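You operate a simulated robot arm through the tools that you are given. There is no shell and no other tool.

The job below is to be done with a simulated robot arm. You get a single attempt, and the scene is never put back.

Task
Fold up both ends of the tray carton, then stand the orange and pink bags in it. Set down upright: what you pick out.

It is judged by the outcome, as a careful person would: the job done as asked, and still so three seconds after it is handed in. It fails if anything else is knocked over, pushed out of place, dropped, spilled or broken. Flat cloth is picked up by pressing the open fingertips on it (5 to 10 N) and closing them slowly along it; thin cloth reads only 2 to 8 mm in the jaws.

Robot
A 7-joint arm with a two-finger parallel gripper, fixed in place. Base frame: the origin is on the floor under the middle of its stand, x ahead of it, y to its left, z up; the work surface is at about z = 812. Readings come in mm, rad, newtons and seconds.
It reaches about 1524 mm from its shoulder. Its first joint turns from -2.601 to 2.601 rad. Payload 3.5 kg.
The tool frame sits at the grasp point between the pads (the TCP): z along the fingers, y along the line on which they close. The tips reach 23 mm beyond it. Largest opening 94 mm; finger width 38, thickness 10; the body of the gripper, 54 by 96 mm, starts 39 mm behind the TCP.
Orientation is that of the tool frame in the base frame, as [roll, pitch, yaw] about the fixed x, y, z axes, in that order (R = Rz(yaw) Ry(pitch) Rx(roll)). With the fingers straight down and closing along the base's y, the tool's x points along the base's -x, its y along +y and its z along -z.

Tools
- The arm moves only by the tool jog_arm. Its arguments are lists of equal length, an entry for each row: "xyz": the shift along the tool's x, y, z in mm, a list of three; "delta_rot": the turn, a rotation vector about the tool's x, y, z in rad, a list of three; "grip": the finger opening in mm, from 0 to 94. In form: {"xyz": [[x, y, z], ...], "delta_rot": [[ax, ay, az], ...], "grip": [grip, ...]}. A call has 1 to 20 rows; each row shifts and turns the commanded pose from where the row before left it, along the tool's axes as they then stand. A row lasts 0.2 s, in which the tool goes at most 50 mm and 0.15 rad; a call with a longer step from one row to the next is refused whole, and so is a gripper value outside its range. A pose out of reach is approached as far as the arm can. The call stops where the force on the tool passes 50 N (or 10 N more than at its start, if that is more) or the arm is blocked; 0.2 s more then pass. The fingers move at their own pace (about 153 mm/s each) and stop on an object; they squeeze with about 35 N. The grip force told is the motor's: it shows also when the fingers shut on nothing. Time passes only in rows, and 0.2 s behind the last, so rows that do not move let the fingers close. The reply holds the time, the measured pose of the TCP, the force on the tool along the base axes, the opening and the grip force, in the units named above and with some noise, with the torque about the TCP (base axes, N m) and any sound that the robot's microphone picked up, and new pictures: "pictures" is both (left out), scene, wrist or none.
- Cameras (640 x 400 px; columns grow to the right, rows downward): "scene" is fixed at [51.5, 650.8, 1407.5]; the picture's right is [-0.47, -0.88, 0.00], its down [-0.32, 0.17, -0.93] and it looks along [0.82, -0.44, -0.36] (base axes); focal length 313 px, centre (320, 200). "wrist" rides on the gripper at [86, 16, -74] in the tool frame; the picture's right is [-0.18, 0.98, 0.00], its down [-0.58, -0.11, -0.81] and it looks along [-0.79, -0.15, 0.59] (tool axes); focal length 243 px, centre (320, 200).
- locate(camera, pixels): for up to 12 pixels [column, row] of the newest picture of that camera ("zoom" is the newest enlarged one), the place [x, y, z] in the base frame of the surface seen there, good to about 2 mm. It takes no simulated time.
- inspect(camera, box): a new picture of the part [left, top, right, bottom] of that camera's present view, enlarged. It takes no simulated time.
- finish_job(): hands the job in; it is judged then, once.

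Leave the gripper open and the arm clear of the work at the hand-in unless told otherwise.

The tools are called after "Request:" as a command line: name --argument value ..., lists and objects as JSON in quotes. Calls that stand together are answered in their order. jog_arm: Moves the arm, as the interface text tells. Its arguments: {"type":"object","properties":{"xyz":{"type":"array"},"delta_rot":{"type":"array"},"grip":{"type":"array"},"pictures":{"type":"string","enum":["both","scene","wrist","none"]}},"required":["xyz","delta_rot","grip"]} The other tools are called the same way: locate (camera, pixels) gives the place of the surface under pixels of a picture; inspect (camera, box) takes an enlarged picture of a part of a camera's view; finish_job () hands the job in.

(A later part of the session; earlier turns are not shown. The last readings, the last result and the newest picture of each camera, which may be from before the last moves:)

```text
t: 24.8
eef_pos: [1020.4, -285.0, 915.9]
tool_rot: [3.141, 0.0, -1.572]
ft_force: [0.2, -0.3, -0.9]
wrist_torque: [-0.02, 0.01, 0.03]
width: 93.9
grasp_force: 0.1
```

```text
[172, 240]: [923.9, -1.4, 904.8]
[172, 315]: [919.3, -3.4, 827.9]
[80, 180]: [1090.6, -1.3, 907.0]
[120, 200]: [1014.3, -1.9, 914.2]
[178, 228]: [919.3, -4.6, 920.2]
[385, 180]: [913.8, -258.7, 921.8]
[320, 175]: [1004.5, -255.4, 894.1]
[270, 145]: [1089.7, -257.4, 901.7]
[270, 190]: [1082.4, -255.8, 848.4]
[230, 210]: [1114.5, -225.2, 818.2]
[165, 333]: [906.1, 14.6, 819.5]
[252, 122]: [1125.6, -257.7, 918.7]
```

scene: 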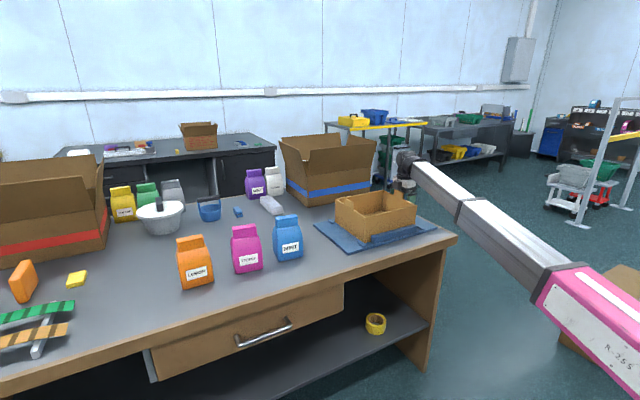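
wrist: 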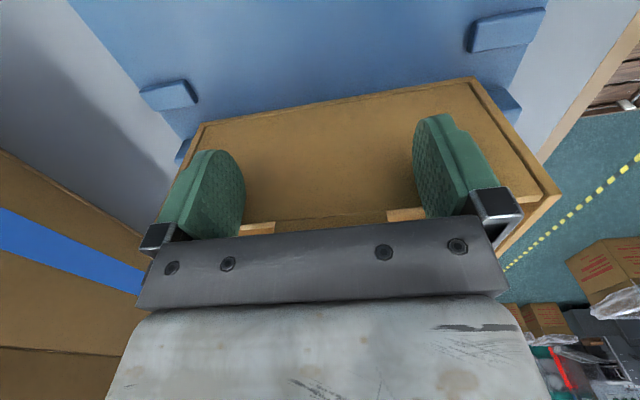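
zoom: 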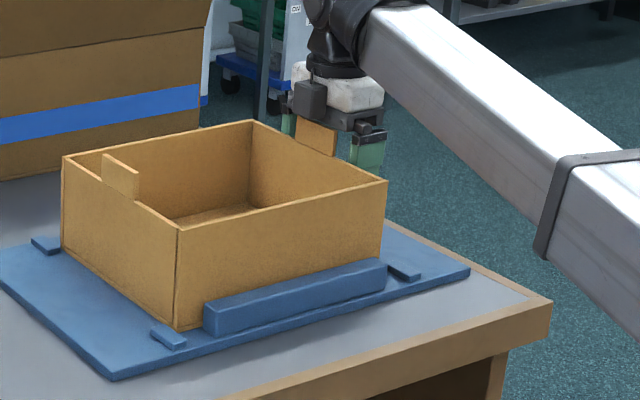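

Both end panels now read vertical: left outer face y ≈ -2, right y ≈ -263. The carton spans x 914–1126. I'll back the gripper off to the outside and lift clear, then check that both ends stay.

Request:
jog_arm --xyz '[[5, 0, 0], [15, 0, 0], [25, 0, 0], [0, 0, -50], [0, 0, -50], [0, 0, -50], [0, 0, -50], [0, 0, 0]]' --delta_rot '[[0, 0, 0], [0, 0, 0], [0, 0, 0], [0, 0, 0], [0, 0, 0], [0, 0, 0], [0, 0, 0], [0, 0, 0]]' --grip '[94, 94, 94, 94, 94, 94, 94, 94]'

Request:
inspect --camera "scene" --box '[320, 160, 480, 260]'

```text
t: 26.6
eef_pos: [1018.5, -331.8, 1118.0]
tool_rot: [-3.141, -0.001, -1.572]
ft_force: [0.4, 0.6, 0.7]
wrist_torque: [0.0, 0.02, -0.04]
width: 93.9
grasp_force: 0.0
```

scene: 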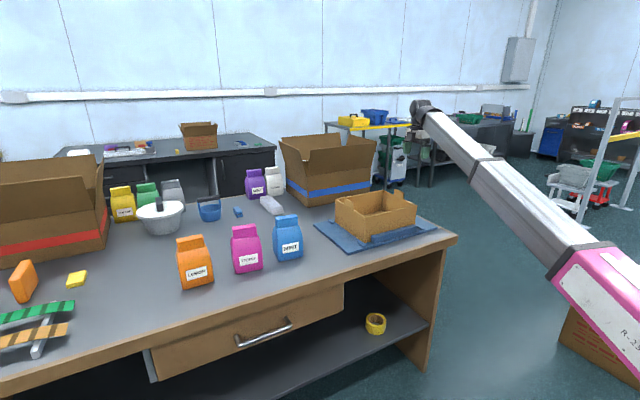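
wrist: 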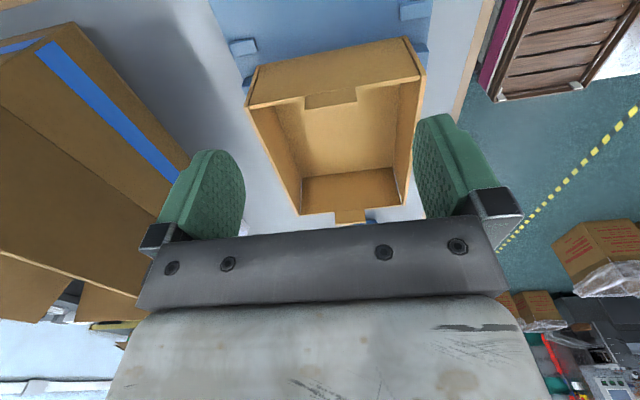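

```text
4.00 times, centred on (400, 210) of scene
```

zoom: 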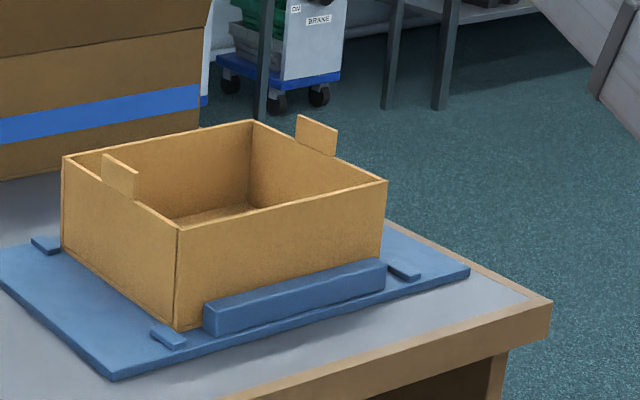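

Both ends stand by themselves with their tabs up. I'll now travel in +y at z ≈ 1118 to view the bags from the wrist camera before gripping.

Request:
jog_arm --xyz '[[-47, 2.5, 0], [-47, 2.5, 0], [-47, 2.5, 0], [-47, 2.5, 0], [-47, 2.5, 0], [-47, 2.5, 0], [-47, 2.5, 0], [-47, 2.5, 0], [-47, 2.5, 0], [-47, 2.5, 0], [-47, 2.5, 0], [-47, 2.5, 0], [-47, 2.5, 0], [-47, 2.5, 0], [-47, 2.5, 0], [0, 0, 0]]' --delta_rot '[[0, 0, 0], [0, 0, 0], [0, 0, 0], [0, 0, 0], [0, 0, 0], [0, 0, 0], [0, 0, 0], [0, 0, 0], [0, 0, 0], [0, 0, 0], [0, 0, 0], [0, 0, 0], [0, 0, 0], [0, 0, 0], [0, 0, 0], [0, 0, 0]]' --grip '[94, 94, 94, 94, 94, 94, 94, 94, 94, 94, 94, 94, 94, 94, 94, 94]'

```text
t: 30.0
eef_pos: [981.0, 374.7, 1113.1]
tool_rot: [3.141, 0.0, -1.572]
ft_force: [0.4, 0.9, 0.1]
wrist_torque: [0.02, -0.01, 0.02]
width: 94.0
grasp_force: 0.1
```

scene: 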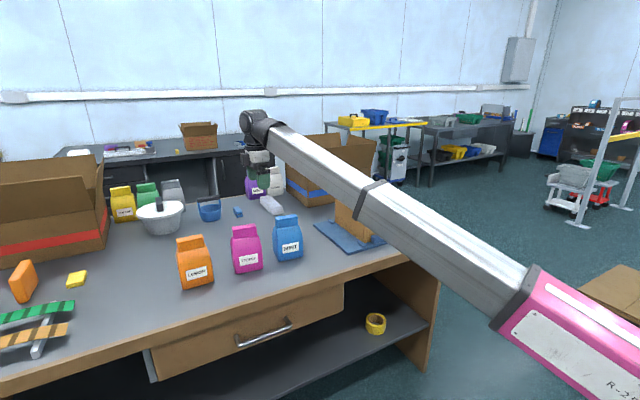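
wrist: 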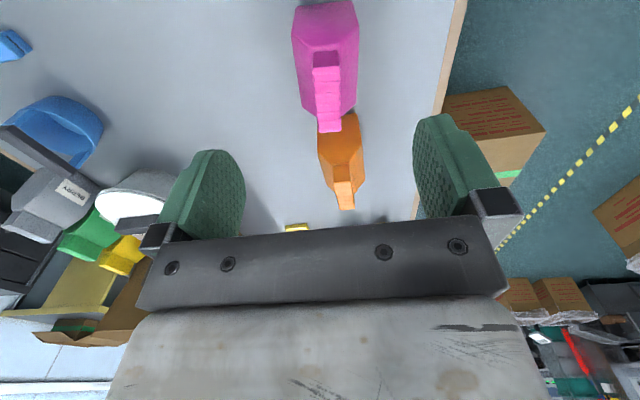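

The pink bag is at wrist pixel (327, 65) with its crimp near (327, 90). The orange bag is behind it at (341, 160). I'll enlarge this and measure both crimps.

Request:
inspect --camera "wrist" --box '[260, 0, 420, 215]'

Request:
locate --camera "wrist" --pixels '[[314, 60], [326, 60], [339, 60], [316, 85], [328, 85], [341, 88], [317, 110], [330, 112], [343, 112], [320, 130], [340, 130], [330, 125]]'

Request:
locate --camera "wrist" --pixels '[[333, 170], [342, 172], [351, 170], [336, 182], [344, 183], [352, 182], [338, 195], [345, 198], [354, 195], [340, 207], [353, 207], [320, 150]]'

```text
1.86 times, centred on (340, 108) of wrist
```

zoom: 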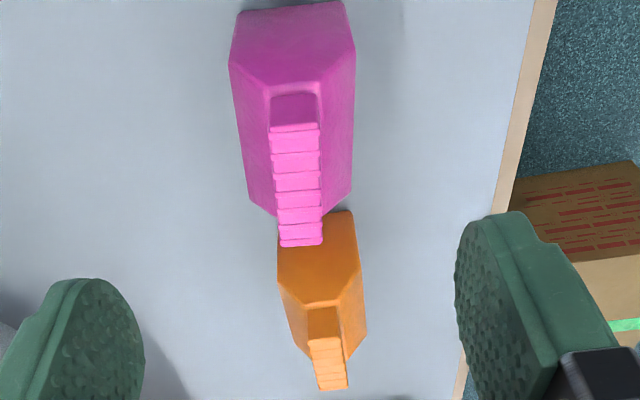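

```text
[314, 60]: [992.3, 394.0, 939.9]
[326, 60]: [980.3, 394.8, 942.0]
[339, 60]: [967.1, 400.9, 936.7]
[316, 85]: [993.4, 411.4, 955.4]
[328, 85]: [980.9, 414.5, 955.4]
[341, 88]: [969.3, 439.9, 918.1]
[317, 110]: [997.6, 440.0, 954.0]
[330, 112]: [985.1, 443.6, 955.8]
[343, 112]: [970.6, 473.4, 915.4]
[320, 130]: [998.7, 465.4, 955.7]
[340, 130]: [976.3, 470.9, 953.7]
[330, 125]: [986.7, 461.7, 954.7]
```

```text
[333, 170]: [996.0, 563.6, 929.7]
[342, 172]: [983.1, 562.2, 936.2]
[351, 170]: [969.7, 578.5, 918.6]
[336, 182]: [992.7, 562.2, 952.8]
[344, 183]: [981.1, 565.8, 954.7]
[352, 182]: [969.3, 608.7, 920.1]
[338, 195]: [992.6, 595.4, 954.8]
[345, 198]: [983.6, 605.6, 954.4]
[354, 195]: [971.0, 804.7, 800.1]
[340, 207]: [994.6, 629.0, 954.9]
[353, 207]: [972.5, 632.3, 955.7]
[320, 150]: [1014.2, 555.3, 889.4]
```

Crimp centres: pink at about (984, 433), 23 mm thick and turned about 5.8° clockwise seen from above; orange at about (983, 599), almost square. Tops are at z 955. I'll go over the pink crimp and turn the gripper 0.1 rad to match.

Request:
jog_arm --xyz '[[-30, -1.5, 0], [-28.3, -1.5, 0], [0, 0, 0], [0, 0, 40], [0, 0, 40], [0, 0, 20]]' --delta_rot '[[0, 0, 0], [0, 0, 0], [0, 0, 0.1], [0, 0, 0], [0, 0, 0], [0, 0, 0]]' --grip '[94, 94, 94, 94, 94, 94]'

Request:
inspect --camera "scene" --box '[165, 190, 325, 290]'

```text
t: 31.4
eef_pos: [985.9, 434.3, 1014.0]
tool_rot: [3.141, 0.001, -1.669]
ft_force: [-0.5, -0.1, -0.7]
wrist_torque: [0.01, 0.02, -0.01]
width: 94.2
grasp_force: 0.0
```

scene: 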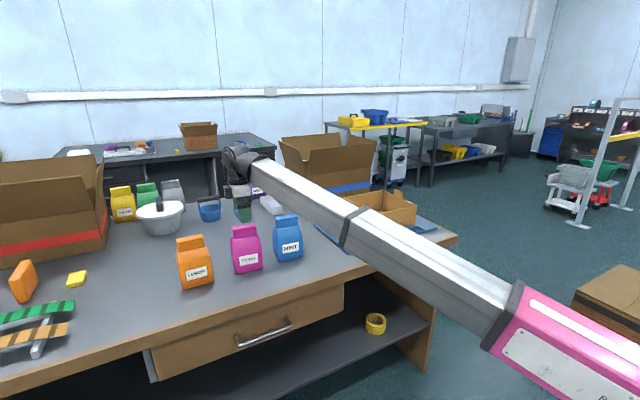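
wrist: 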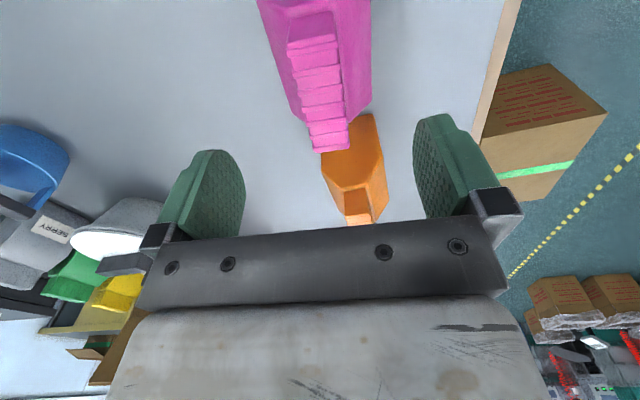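

```text
4.00 times, centred on (245, 240) of scene
```

zoom: 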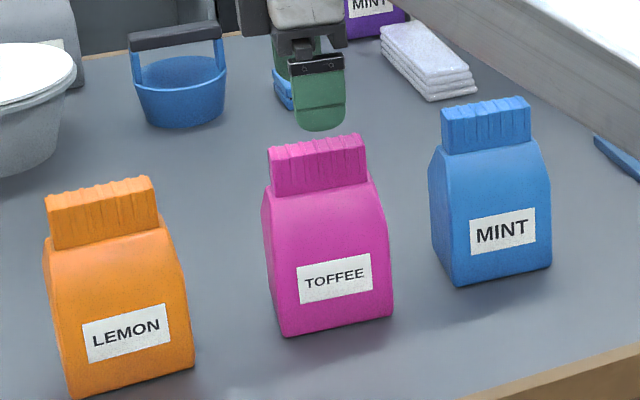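

The fingers are above the pink crimp, one on each side of it along x. I'll lower to TCP z ≈ 947, tips about z 924 at the base of the crimp, then read forces.

Request:
jog_arm --xyz '[[0, 0, 25], [0, 0, 20], [0, 0, 12], [0, 0, 10], [0, 0, 0]]' --delta_rot '[[0, 0, 0], [0, 0, 0], [0, 0, 0], [0, 0, 0], [0, 0, 0]]' --grip '[94, 94, 94, 94, 94]'

Request:
inspect --camera "scene" --box '[205, 190, 305, 280]'

```text
t: 32.6
eef_pos: [985.4, 434.4, 949.4]
tool_rot: [-3.141, 0.0, -1.672]
ft_force: [-0.1, -1.0, 0.4]
wrist_torque: [0.02, -0.01, 0.01]
width: 94.0
grasp_force: 0.1
```

scene: 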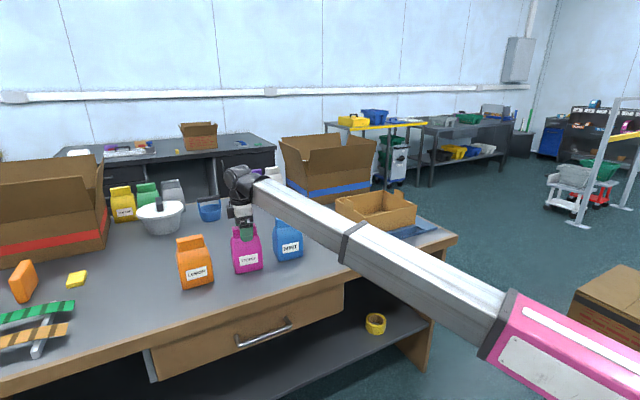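
wrist: 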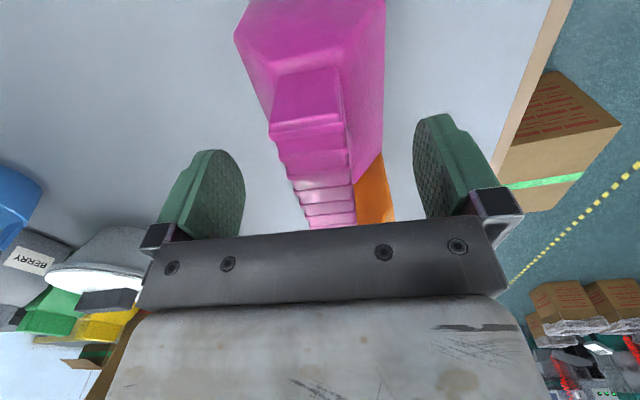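

```text
4.44 times, centred on (255, 235) of scene
```

zoom: 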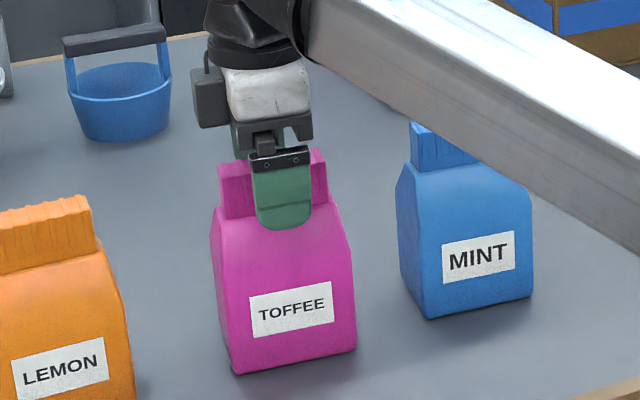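

The crimp sits between the pads with no contact yet. I'll close the fingers gradually on it.

Request:
jog_arm --xyz '[[0, 0, 0], [0, 0, 0], [0, 0, 0], [0, 0, 0], [0, 0, 0], [0, 0, 0], [0, 0, 0], [0, 0, 0]]' --delta_rot '[[0, 0, 0], [0, 0, 0], [0, 0, 0], [0, 0, 0], [0, 0, 0], [0, 0, 0], [0, 0, 0], [0, 0, 0]]' --grip '[60, 40, 32, 26, 20, 12, 5, 5]'

Request:
inspect --camera "scene" --box '[205, 190, 305, 280]'

```text
t: 34.4
eef_pos: [986.1, 435.8, 949.0]
tool_rot: [-3.141, -0.002, -1.672]
ft_force: [-0.3, -0.8, -0.3]
wrist_torque: [0.04, 0.02, -0.03]
width: 25.9
grasp_force: 34.8
```

scene: 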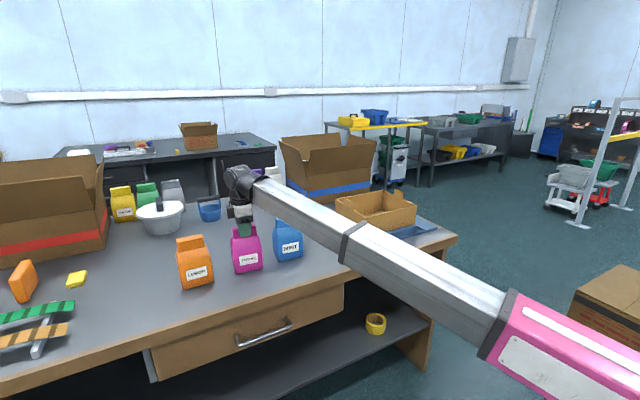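
wrist: 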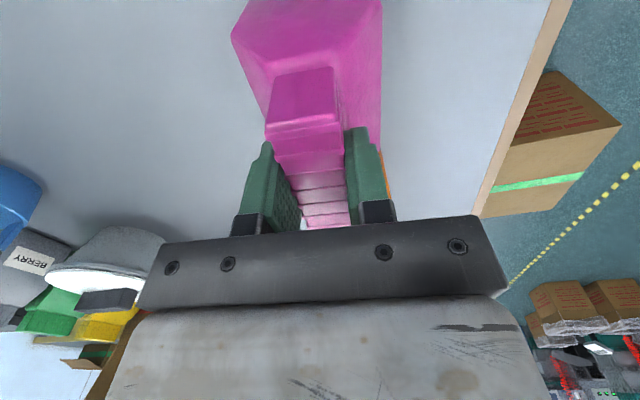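

```text
4.44 times, centred on (255, 235) of scene
```

zoom: 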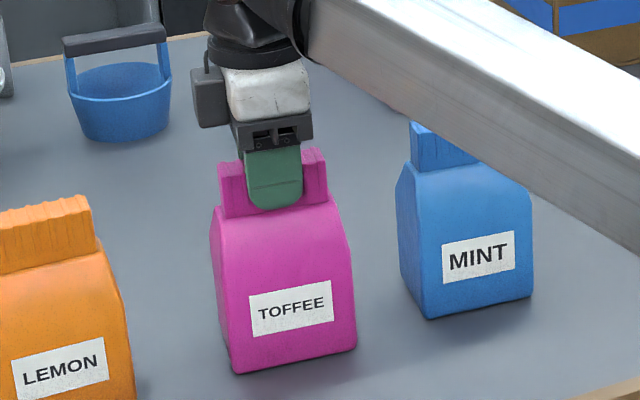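

It grips at 25.9 mm and 34.8 N, and the bag stays upright. I'll lift slowly at first and then up to about z 1170.

Request:
jog_arm --xyz '[[0, 0, -4], [0, 0, -8], [0, 0, -15], [0, 0, -30], [0, 0, -40], [0, 0, -40], [0, 0, -40], [0, 0, -30], [0, 0, -14], [0, 0, 0]]' --delta_rot '[[0, 0, 0], [0, 0, 0], [0, 0, 0], [0, 0, 0], [0, 0, 0], [0, 0, 0], [0, 0, 0], [0, 0, 0], [0, 0, 0], [0, 0, 0]]' --grip '[5, 5, 5, 5, 5, 5, 5, 5, 5, 5]'

Request:
inspect --camera "scene" --box '[165, 120, 325, 290]'

```text
t: 36.6
eef_pos: [986.3, 435.2, 1169.2]
tool_rot: [3.141, -0.001, -1.67]
ft_force: [0.9, 0.3, -2.8]
wrist_torque: [-0.02, 0.01, -0.01]
width: 25.8
grasp_force: 34.8
```

scene: 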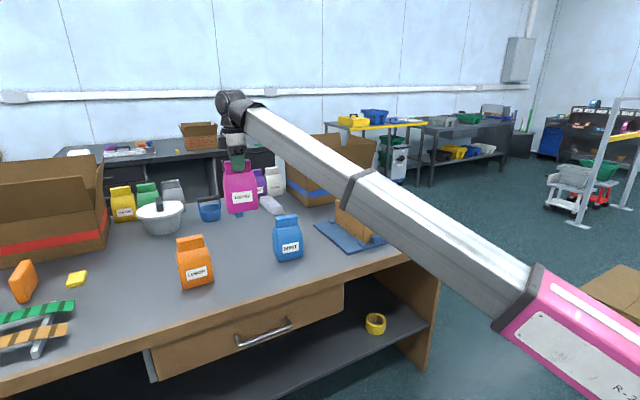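
wrist: 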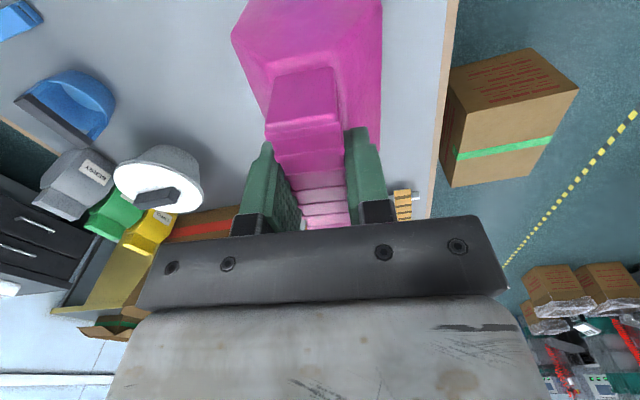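

```text
2.35 times, centred on (245, 205) of scene
```

zoom: 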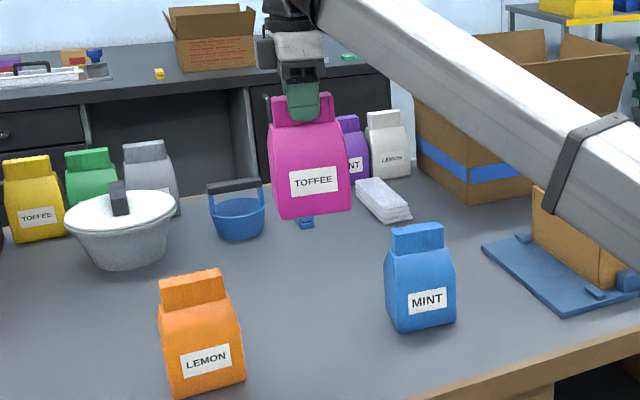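

The pink bag hangs straight at about 0.3 kg, its bottom near z 1019. I'll turn back 0.1 rad to square it with the carton, then carry it over to (1020, -194) at this height.

Request:
jog_arm --xyz '[[0, 0, 0], [20, -1, 0], [35, -2, 0], [42, -2.2, 0], [45, -2.4, 0], [45, -2.4, 0], [45, -2.4, 0], [45, -2.4, 0], [45, -2.4, 0], [45, -2.4, 0], [45, -2.4, 0], [45, -2.4, 0], [45, -2.4, 0], [45, -2.4, 0], [40, -2.2, 0], [30, -1.6, 0], [12, -1, 0], [0, 0, 0]]' --delta_rot '[[0, 0, -0.1], [0, 0, 0], [0, 0, 0], [0, 0, 0], [0, 0, 0], [0, 0, 0], [0, 0, 0], [0, 0, 0], [0, 0, 0], [0, 0, 0], [0, 0, 0], [0, 0, 0], [0, 0, 0], [0, 0, 0], [0, 0, 0], [0, 0, 0], [0, 0, 0], [0, 0, 0]]' --grip '[5, 5, 5, 5, 5, 5, 5, 5, 5, 5, 5, 5, 5, 5, 5, 5, 5, 5]'

Request:
inspect --camera "scene" --box '[300, 110, 480, 260]'

```text
t: 40.4
eef_pos: [1021.6, -197.4, 1168.6]
tool_rot: [-3.141, 0.001, -1.571]
ft_force: [0.1, -0.4, -2.1]
wrist_torque: [0.01, -0.04, -0.01]
width: 25.9
grasp_force: 35.2
```

scene: 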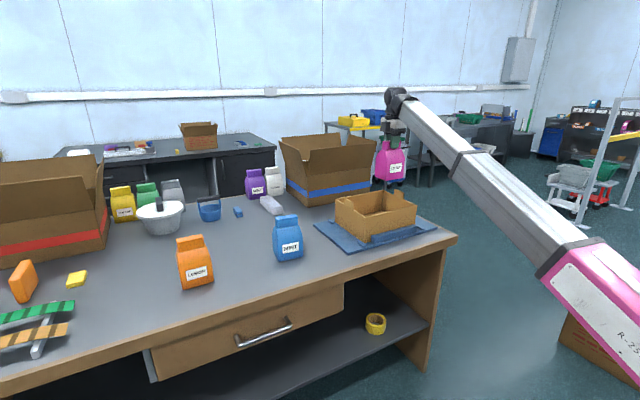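
wrist: 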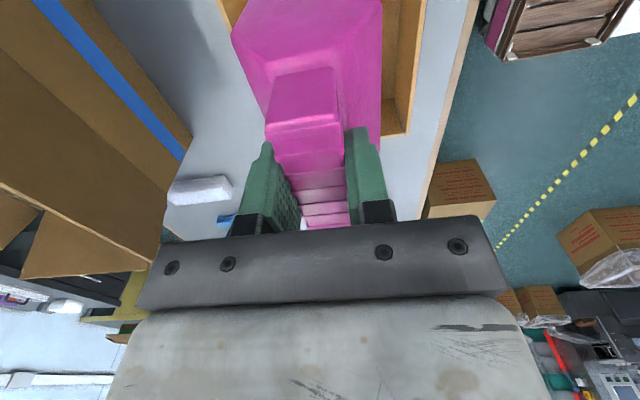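

```text
2.67 times, centred on (390, 185) of scene
```

zoom: 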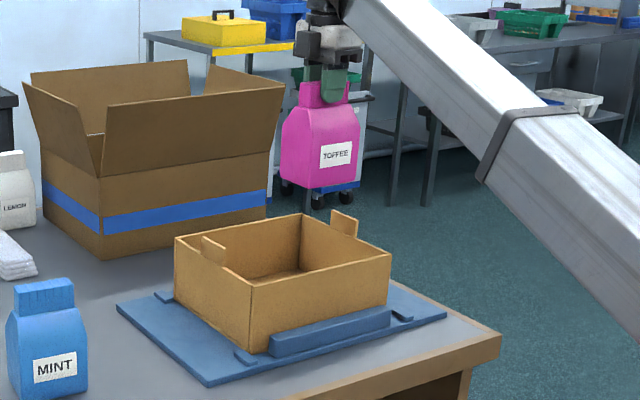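

The pink bag hangs above the carton and both ends stand. I'll check the bag's bottom corners against the carton walls before lowering.

Request:
locate --camera "zoom" --pixels '[[314, 186], [355, 182], [312, 150], [357, 150], [285, 172], [284, 140], [330, 170], [178, 240], [252, 285], [390, 252], [302, 214], [270, 262]]'

```text
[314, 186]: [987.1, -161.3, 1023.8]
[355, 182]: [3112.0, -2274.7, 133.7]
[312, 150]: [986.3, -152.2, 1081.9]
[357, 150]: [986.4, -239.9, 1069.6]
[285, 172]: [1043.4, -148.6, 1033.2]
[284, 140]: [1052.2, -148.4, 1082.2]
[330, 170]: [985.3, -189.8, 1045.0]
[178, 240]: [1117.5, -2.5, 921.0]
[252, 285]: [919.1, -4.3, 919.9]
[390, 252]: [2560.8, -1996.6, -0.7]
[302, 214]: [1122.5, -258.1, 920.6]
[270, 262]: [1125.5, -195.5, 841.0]
```

The bag spans x 986–1055 and y -148 to -240, inside the carton's inner space (x 919–1120, y -256 to -8). I'll lower it to about 11 mm above the floor.

Request:
jog_arm --xyz '[[0, 0, 20], [0, 0, 35], [0, 0, 35], [0, 0, 35], [0, 0, 30], [0, 0, 20], [0, 0, 10], [0, 0, 5], [0, 0, 0]]' --delta_rot '[[0, 0, 0], [0, 0, 0], [0, 0, 0], [0, 0, 0], [0, 0, 0], [0, 0, 0], [0, 0, 0], [0, 0, 0], [0, 0, 0]]' --grip '[5, 5, 5, 5, 5, 5, 5, 5, 5]'

Request:
inspect --camera "scene" --box '[300, 150, 460, 260]'

```text
t: 42.4
eef_pos: [1020.8, -193.9, 979.5]
tool_rot: [-3.141, 0.002, -1.57]
ft_force: [1.1, -1.2, -2.4]
wrist_torque: [0.02, 0.02, 0.0]
width: 26.0
grasp_force: 35.2
```

scene: 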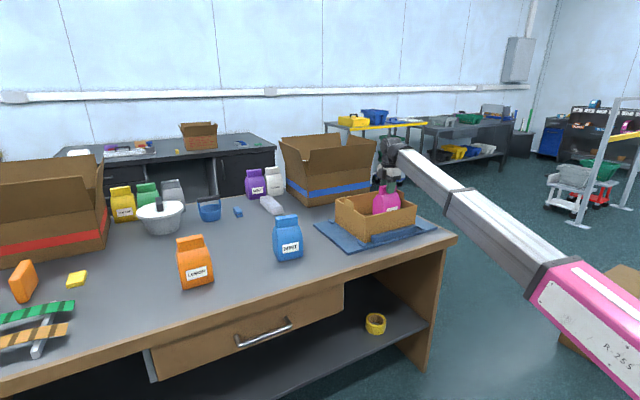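
wrist: 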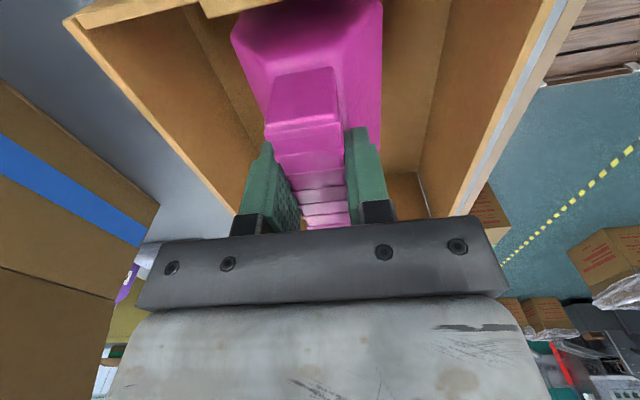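

```text
3.64 times, centred on (380, 205) of scene
```

zoom: 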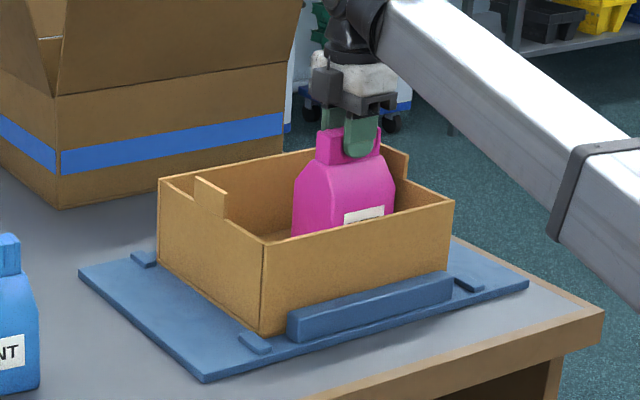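

The bag is inside the carton and clear of its walls, with the force steady at its weight. I'll lower in 2 mm steps and watch for floor contact at about TCP z 967.

Request:
jog_arm --xyz '[[0, 0, 2], [0, 0, 2], [0, 0, 2], [0, 0, 2], [0, 0, 2], [0, 0, 0]]' --delta_rot '[[0, 0, 0], [0, 0, 0], [0, 0, 0], [0, 0, 0], [0, 0, 0], [0, 0, 0]]' --grip '[5, 5, 5, 5, 5, 5]' --pictures "none"

```text
t: 43.8
eef_pos: [1018.9, -194.9, 968.9]
tool_rot: [3.14, 0.0, -1.569]
ft_force: [-0.5, -0.3, -3.0]
wrist_torque: [-0.03, 0.0, -0.02]
width: 25.6
grasp_force: 34.5
```

No contact yet at z 969: force z is -3.0 N, which is just the bag's weight. I'll go down 1 mm at a time.

Request:
jog_arm --xyz '[[0, 0, 1], [0, 0, 1], [0, 0, 0]]' --delta_rot '[[0, 0, 0], [0, 0, 0], [0, 0, 0]]' --grip '[5, 5, 5]' --pictures "none"

```text
t: 44.6
eef_pos: [1019.3, -194.1, 968.9]
tool_rot: [-3.14, -0.001, -1.572]
ft_force: [0.0, 0.1, -2.6]
wrist_torque: [0.01, 0.04, 0.02]
width: 25.8
grasp_force: 34.8
```

The reading is noisy, and there is still no contact. Two more 1 mm steps.

Request:
jog_arm --xyz '[[0, 0, 1], [0, 0, 1], [0, 0, 0]]' --delta_rot '[[0, 0, 0], [0, 0, 0], [0, 0, 0]]' --grip '[5, 5, 5]' --pictures "none"

```text
t: 45.4
eef_pos: [1018.9, -194.8, 966.8]
tool_rot: [-3.139, 0.0, -1.57]
ft_force: [2.2, -1.2, 16.3]
wrist_torque: [0.05, 0.12, -0.04]
width: 25.8
grasp_force: 34.7
```

The floor has been met: force z rose to +16 N. I'll ease up 1 mm to relieve the press, then open the fingers slowly to 60 mm.

Request:
jog_arm --xyz '[[0, 0, -1], [0, 0, 0], [0, 0, 0], [0, 0, 0], [0, 0, 0], [0, 0, 0]]' --delta_rot '[[0, 0, 0], [0, 0, 0], [0, 0, 0], [0, 0, 0], [0, 0, 0], [0, 0, 0]]' --grip '[5, 26, 30, 40, 60, 60]'

Request:
inspect --camera "scene" --box '[300, 150, 460, 260]'

```text
t: 46.8
eef_pos: [1019.7, -194.5, 967.7]
tool_rot: [-3.14, -0.001, -1.572]
ft_force: [0.5, -0.7, 1.0]
wrist_torque: [0.01, 0.02, -0.01]
width: 59.9
grasp_force: 0.0
```

scene: 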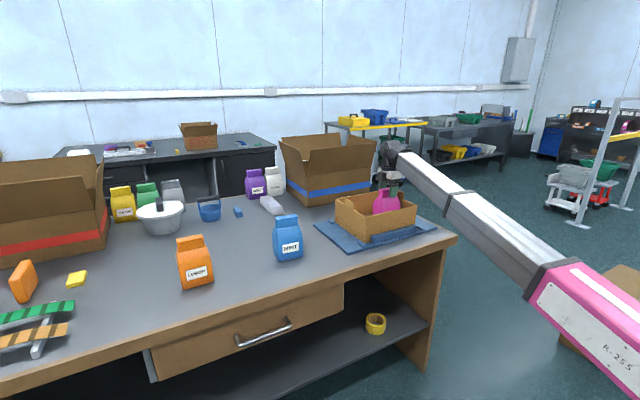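
wrist: 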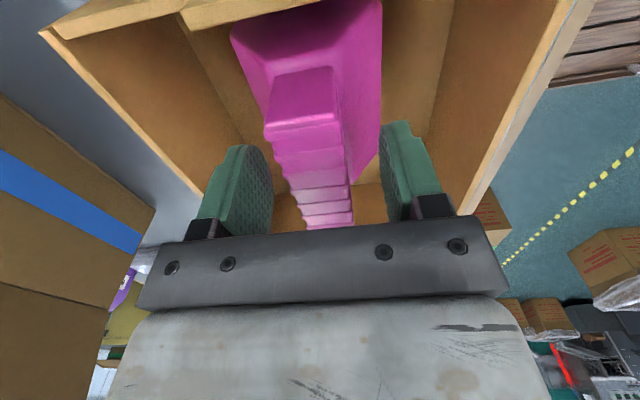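

```text
3.64 times, centred on (380, 205) of scene
```

zoom: 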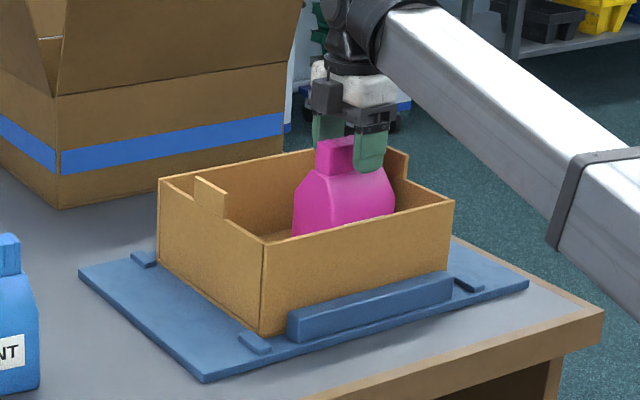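

The pink bag stands free and upright in the carton. I'll lift straight up, away from it, and check.

Request:
jog_arm --xyz '[[0, 0, -10], [0, 0, -20], [0, 0, -40], [0, 0, -45], [0, 0, -45], [0, 0, 0]]' --delta_rot '[[0, 0, 0], [0, 0, 0], [0, 0, 0], [0, 0, 0], [0, 0, 0], [0, 0, 0]]' --grip '[60, 60, 70, 94, 94, 94]'

Request:
inspect --camera "scene" --box '[300, 150, 460, 260]'

```text
t: 48.2
eef_pos: [1016.9, -195.4, 1123.1]
tool_rot: [3.141, -0.001, -1.57]
ft_force: [0.6, 0.1, 0.2]
wrist_torque: [-0.02, -0.01, -0.01]
width: 94.0
grasp_force: 0.1
```

scene: 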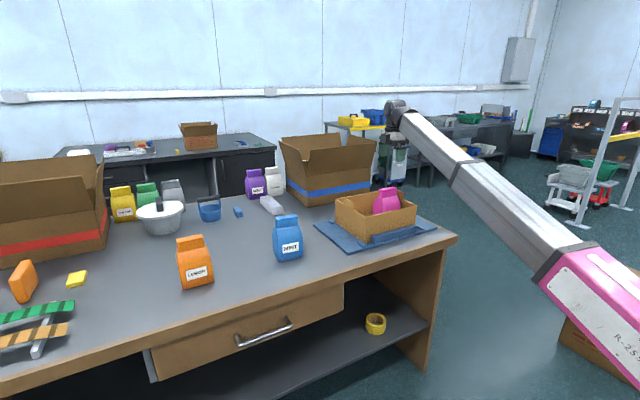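
wrist: 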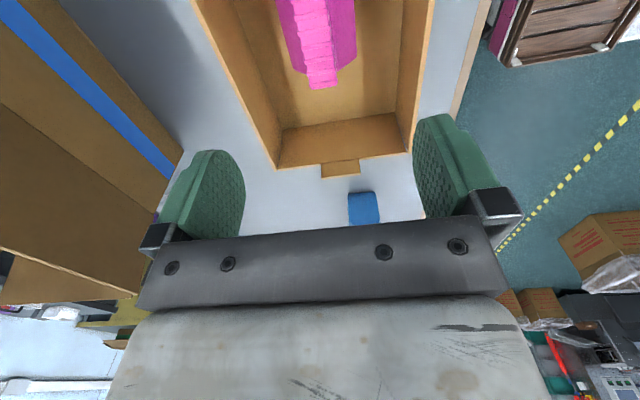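

```text
3.64 times, centred on (380, 205) of scene
```

zoom: 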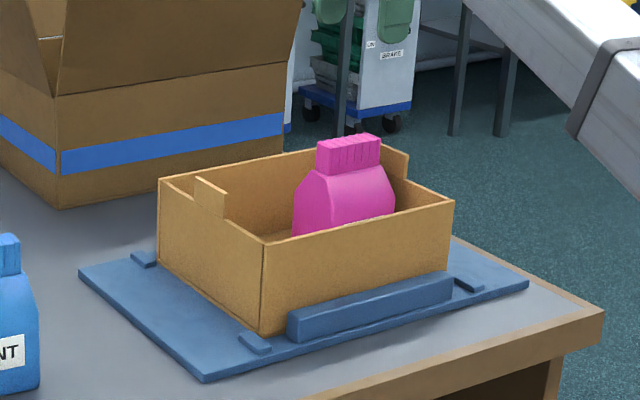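

The pink bag stands upright and both ends are up. I'll now travel to the orange bag at (983, 599), at z ≈ 1122, above everything.

Request:
jog_arm --xyz '[[-46.7, 2, 0], [-46.7, 2, 0], [-46.7, 2, 0], [-46.7, 2, 0], [-46.7, 2, 0], [-46.7, 2, 0], [-46.7, 2, 0], [-46.7, 2, 0], [-46.7, 2, 0], [-46.7, 2, 0], [-46.7, 2, 0], [-46.7, 2, 0], [-46.7, 2, 0], [-46.7, 2, 0], [-46.7, 2, 0], [-46.7, 2, 0], [-46.7, 2, 0], [0, 0, 0]]' --delta_rot '[[0, 0, 0], [0, 0, 0], [0, 0, 0], [0, 0, 0], [0, 0, 0], [0, 0, 0], [0, 0, 0], [0, 0, 0], [0, 0, 0], [0, 0, 0], [0, 0, 0], [0, 0, 0], [0, 0, 0], [0, 0, 0], [0, 0, 0], [0, 0, 0], [0, 0, 0], [0, 0, 0]]' --grip '[94, 94, 94, 94, 94, 94, 94, 94, 94, 94, 94, 94, 94, 94, 94, 94, 94, 94]'

Request:
inspect --camera "scene" --box '[120, 130, 310, 300]'

```text
t: 52.0
eef_pos: [982.7, 598.9, 1127.9]
tool_rot: [3.14, 0.002, -1.571]
ft_force: [0.4, -0.9, -0.2]
wrist_torque: [0.0, -0.01, -0.03]
width: 94.2
grasp_force: 0.0
```

scene: 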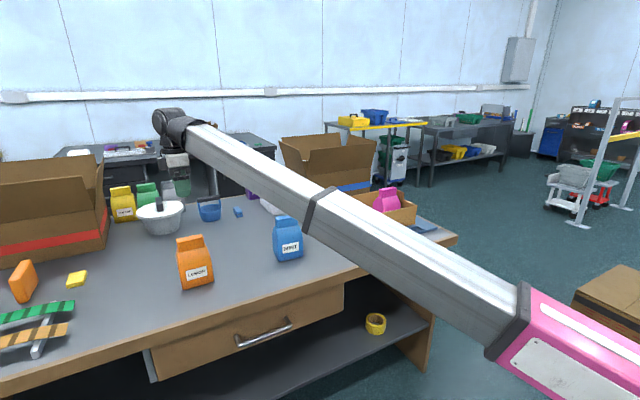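
wrist: 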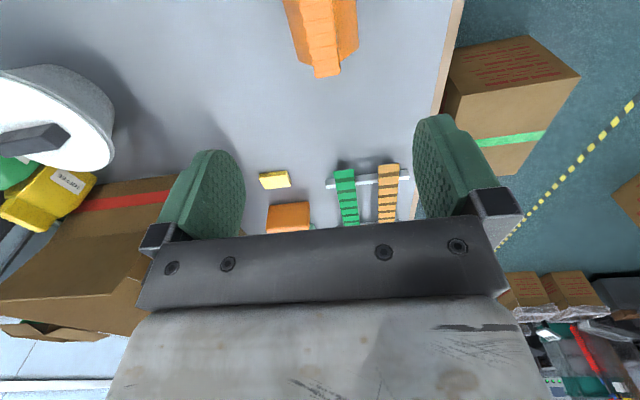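

```text
2.35 times, centred on (215, 215) of scene
```

zoom: 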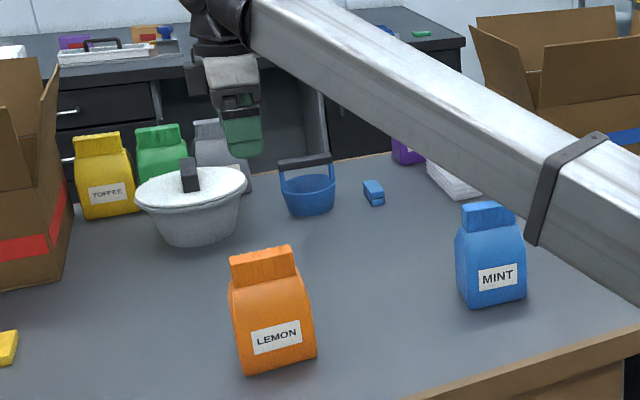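

The gripper is above the orange bag, whose crimp shows at wrist pixel (320, 40). I'll re-measure it.

Request:
locate --camera "wrist" --pixels '[[304, 10], [318, 10], [332, 10], [308, 35], [320, 35], [335, 35], [313, 60], [325, 60], [337, 60], [316, 72], [327, 72], [338, 70]]'

```text
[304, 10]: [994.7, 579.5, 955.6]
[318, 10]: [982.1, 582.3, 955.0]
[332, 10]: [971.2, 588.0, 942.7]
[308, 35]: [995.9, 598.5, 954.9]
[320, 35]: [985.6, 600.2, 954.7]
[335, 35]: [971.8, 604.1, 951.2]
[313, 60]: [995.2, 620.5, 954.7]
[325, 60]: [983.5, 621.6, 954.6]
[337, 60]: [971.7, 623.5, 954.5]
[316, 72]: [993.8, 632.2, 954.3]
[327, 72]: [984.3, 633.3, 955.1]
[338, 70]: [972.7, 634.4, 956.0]
```

The crimp is centred at about (984, 600) and square to the gripper. I'll lower to TCP z ≈ 949, with the last steps slow.

Request:
jog_arm --xyz '[[-1, -1, 40], [0, 0, 40], [0, 0, 40], [0, 0, 25], [0, 0, 16], [0, 0, 10], [0, 0, 8], [0, 0, 0]]' --delta_rot '[[0, 0, 0], [0, 0, 0], [0, 0, 0], [0, 0, 0], [0, 0, 0], [0, 0, 0], [0, 0, 0], [0, 0, 0]]' --grip '[94, 94, 94, 94, 94, 94, 94, 94]'

Request:
inspect --camera "scene" --box '[140, 180, 300, 300]'

```text
t: 53.8
eef_pos: [987.6, 600.0, 949.3]
tool_rot: [3.141, 0.002, -1.572]
ft_force: [-0.7, -0.7, -0.4]
wrist_torque: [-0.03, 0.02, 0.0]
width: 93.9
grasp_force: 0.1
```

scene: 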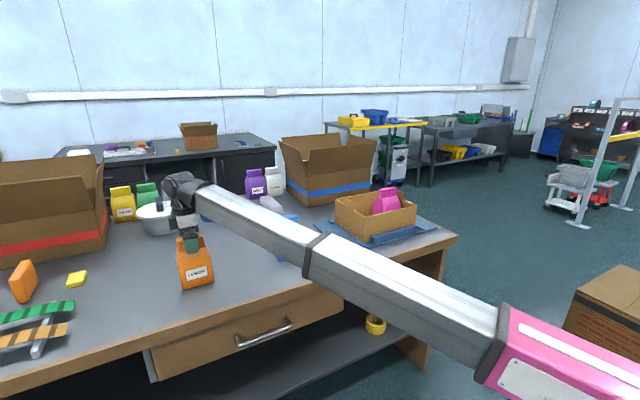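
wrist: 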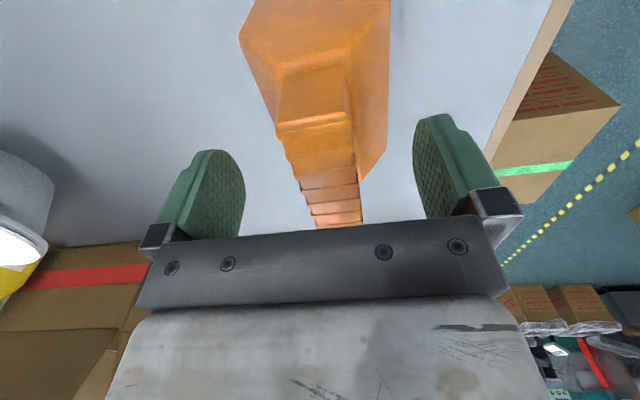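

```text
3.33 times, centred on (220, 240) of scene
```

zoom: 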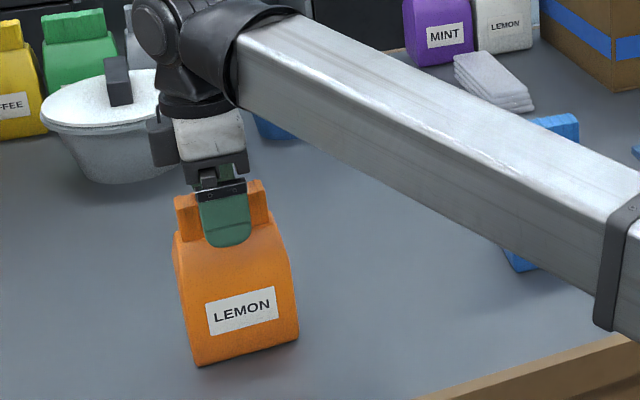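

The crimp is between the pads. The TCP reads x 987.6, so I'll shift 2.5 mm in -x to centre it and then close the fingers gradually.

Request:
jog_arm --xyz '[[0, 2.5, 0], [0, 0, 0], [0, 0, 0], [0, 0, 0], [0, 0, 0], [0, 0, 0], [0, 0, 0], [0, 0, 0], [0, 0, 0]]' --delta_rot '[[0, 0, 0], [0, 0, 0], [0, 0, 0], [0, 0, 0], [0, 0, 0], [0, 0, 0], [0, 0, 0], [0, 0, 0], [0, 0, 0]]' --grip '[94, 60, 40, 32, 27, 20, 12, 5, 5]'

Request:
inspect --camera "scene" --box '[140, 180, 300, 300]'

```text
t: 55.8
eef_pos: [984.9, 600.8, 948.6]
tool_rot: [3.141, -0.001, -1.571]
ft_force: [-1.2, 0.6, 0.8]
wrist_torque: [-0.05, 0.02, -0.04]
width: 25.9
grasp_force: 35.4
```

scene: 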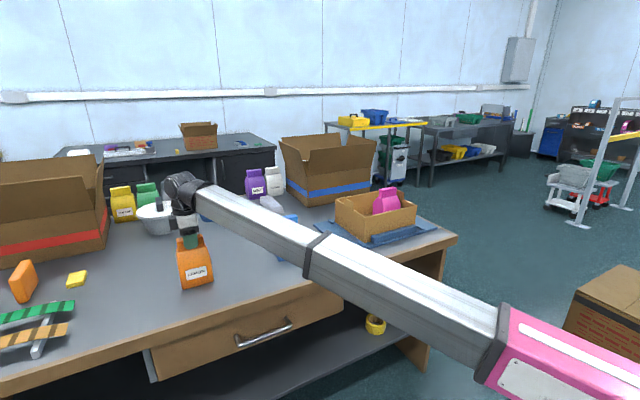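
wrist: 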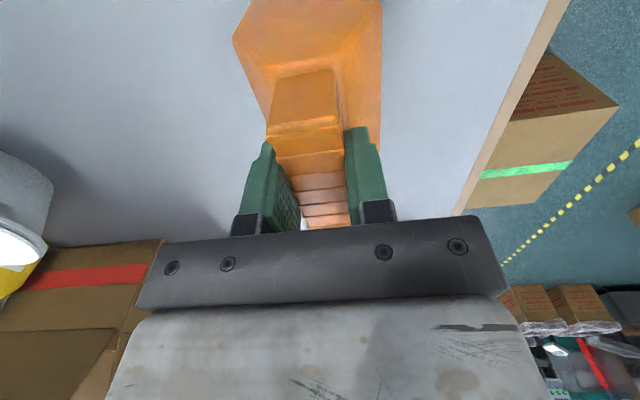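

```text
3.33 times, centred on (220, 240) of scene
```

zoom: 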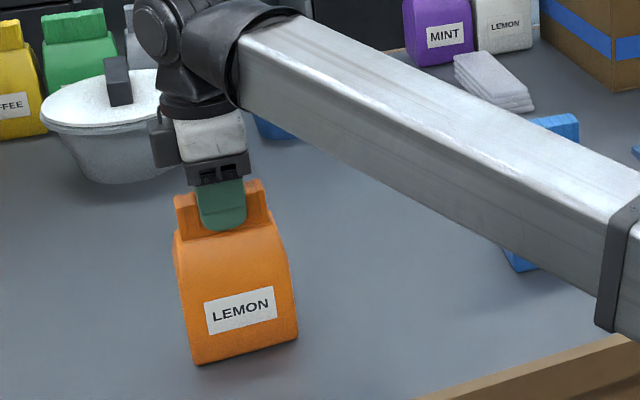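

It grips at 25.9 mm and 35 N. I'll lift slowly, then raise to about z 1170.

Request:
jog_arm --xyz '[[0, 0, -4], [0, 0, -8], [0, 0, -15], [0, 0, -30], [0, 0, -40], [0, 0, -40], [0, 0, -40], [0, 0, -30], [0, 0, -14], [0, 0, 0]]' --delta_rot '[[0, 0, 0], [0, 0, 0], [0, 0, 0], [0, 0, 0], [0, 0, 0], [0, 0, 0], [0, 0, 0], [0, 0, 0], [0, 0, 0], [0, 0, 0]]' --grip '[5, 5, 5, 5, 5, 5, 5, 5, 5, 5]'

```text
t: 58.0
eef_pos: [984.2, 601.2, 1167.9]
tool_rot: [3.141, 0.0, -1.572]
ft_force: [0.7, 0.7, -2.6]
wrist_torque: [0.02, -0.02, 0.0]
width: 25.7
grasp_force: 34.9
```

scene: 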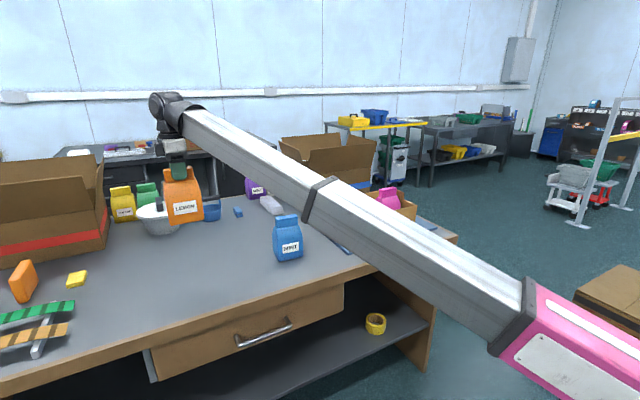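
wrist: 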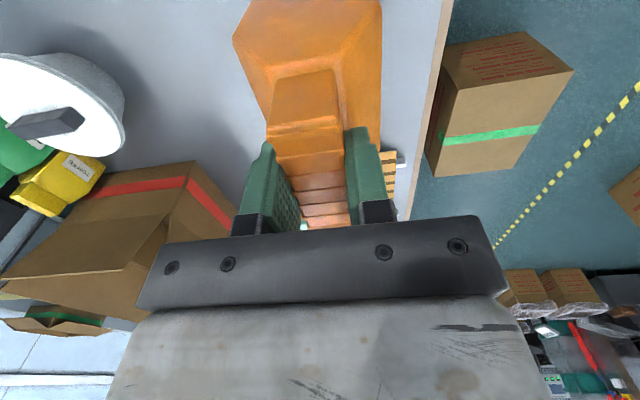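

The orange bag hangs straight with its bottom near z 1019. I'll carry it over the blue bag and the left tab to (1020, -70).

Request:
jog_arm --xyz '[[20, -2.1, 0], [35, -2.1, 0], [42, -2.1, 0], [45, -2.1, 0], [45, -2.1, 0], [45, -2.1, 0], [45, -2.1, 0], [45, -2.1, 0], [45, -2.1, 0], [45, -2.1, 0], [45, -2.1, 0], [45, -2.1, 0], [45, -2.1, 0], [45, -2.1, 0], [40, -2.1, 0], [27, -2.1, 0], [12, -2.1, 0], [0, 0, 0]]' --delta_rot '[[0, 0, 0], [0, 0, 0], [0, 0, 0], [0, 0, 0], [0, 0, 0], [0, 0, 0], [0, 0, 0], [0, 0, 0], [0, 0, 0], [0, 0, 0], [0, 0, 0], [0, 0, 0], [0, 0, 0], [0, 0, 0], [0, 0, 0], [0, 0, 0], [0, 0, 0], [0, 0, 0]]' --grip '[5, 5, 5, 5, 5, 5, 5, 5, 5, 5, 5, 5, 5, 5, 5, 5, 5, 5]'

Request:
inspect --camera "scene" --box '[290, 110, 470, 260]'

```text
t: 61.8
eef_pos: [1021.1, -73.8, 1167.4]
tool_rot: [3.142, 0.001, -1.572]
ft_force: [-1.3, 0.6, -3.0]
wrist_torque: [-0.01, 0.01, 0.0]
width: 25.9
grasp_force: 35.0
```

scene: 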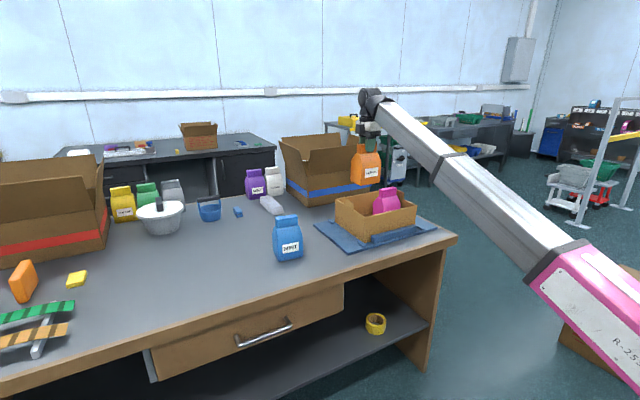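
wrist: 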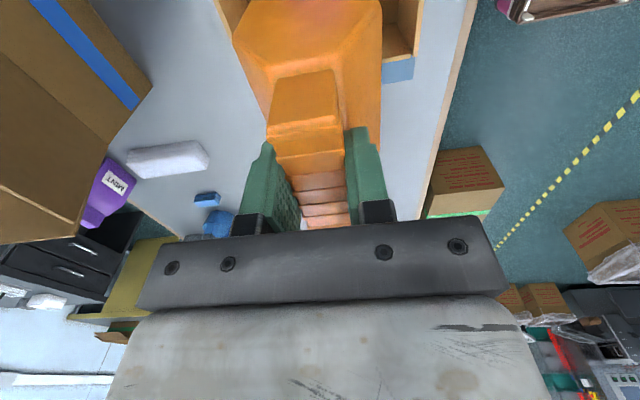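

```text
2.67 times, centred on (380, 185) of scene
```

zoom: 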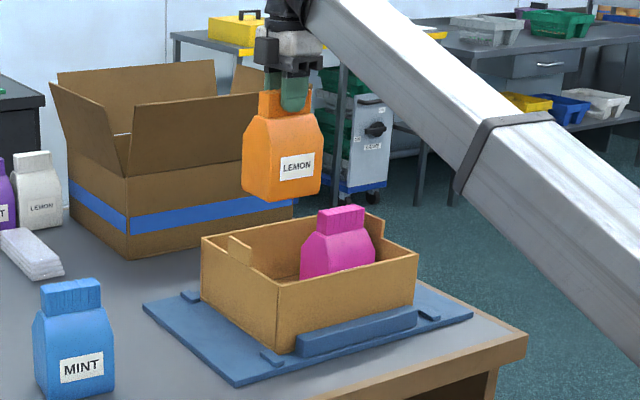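

The orange bag is above the left half of the carton. I'll check its sides against the left wall and the pink bag before lowering.

Request:
locate --camera "zoom" --pixels '[[278, 198], [318, 190], [272, 165], [318, 165], [246, 188], [245, 150], [230, 255], [250, 270], [303, 265], [310, 235], [372, 250], [238, 245]]'

```text
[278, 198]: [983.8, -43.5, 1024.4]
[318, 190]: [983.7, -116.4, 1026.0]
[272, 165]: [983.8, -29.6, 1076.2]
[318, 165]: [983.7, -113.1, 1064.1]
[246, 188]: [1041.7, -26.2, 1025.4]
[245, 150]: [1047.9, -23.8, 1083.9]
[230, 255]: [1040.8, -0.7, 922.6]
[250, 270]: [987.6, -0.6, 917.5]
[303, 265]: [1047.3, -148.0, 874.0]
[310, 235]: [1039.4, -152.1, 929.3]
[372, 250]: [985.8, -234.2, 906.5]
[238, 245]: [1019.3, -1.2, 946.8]
```

The orange bag spans y -24 to -117, with about 18 mm to the left end and 31 mm to the pink bag. I'll lower it the same way, to about 11 mm above the floor.

Request:
jog_arm --xyz '[[0, 0, 20], [0, 0, 35], [0, 0, 35], [0, 0, 35], [0, 0, 30], [0, 0, 20], [0, 0, 10], [0, 0, 5], [0, 0, 0]]' --delta_rot '[[0, 0, 0], [0, 0, 0], [0, 0, 0], [0, 0, 0], [0, 0, 0], [0, 0, 0], [0, 0, 0], [0, 0, 0], [0, 0, 0]]' --grip '[5, 5, 5, 5, 5, 5, 5, 5, 5]'

Request:
inspect --camera "scene" --box '[300, 150, 460, 260]'

```text
t: 63.8
eef_pos: [1018.8, -70.8, 978.7]
tool_rot: [-3.141, 0.0, -1.57]
ft_force: [-0.1, 0.7, -2.3]
wrist_torque: [-0.01, 0.0, -0.02]
width: 25.8
grasp_force: 35.3
```

scene: 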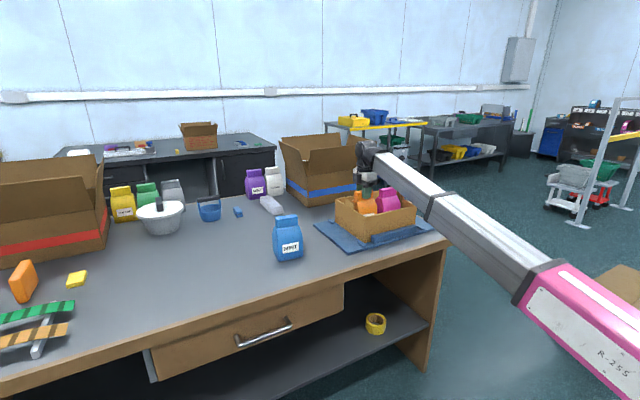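
wrist: 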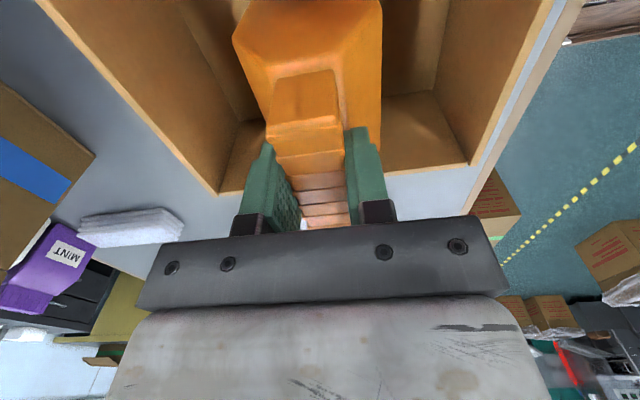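

```text
3.64 times, centred on (380, 205) of scene
```

zoom: 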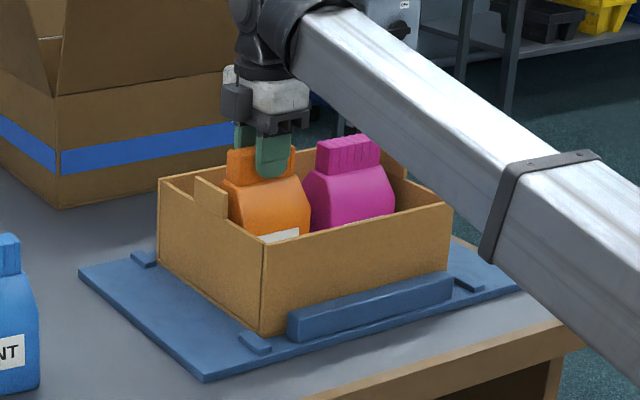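

The orange bag is inside, clear of the tab and the pink bag, and the force shows only its weight. I'll lower the last bit in small steps.

Request:
jog_arm --xyz '[[0, 0, 2], [0, 0, 2], [0, 0, 2], [0, 0, 2], [0, 0, 2], [0, 0, 0]]' --delta_rot '[[0, 0, 0], [0, 0, 0], [0, 0, 0], [0, 0, 0], [0, 0, 0], [0, 0, 0]]' --grip '[5, 5, 5, 5, 5, 5]' --pictures "none"

```text
t: 65.2
eef_pos: [1020.7, -69.7, 966.8]
tool_rot: [3.141, 0.001, -1.571]
ft_force: [-0.4, 0.1, -2.7]
wrist_torque: [-0.05, -0.01, -0.01]
width: 25.8
grasp_force: 35.0
```

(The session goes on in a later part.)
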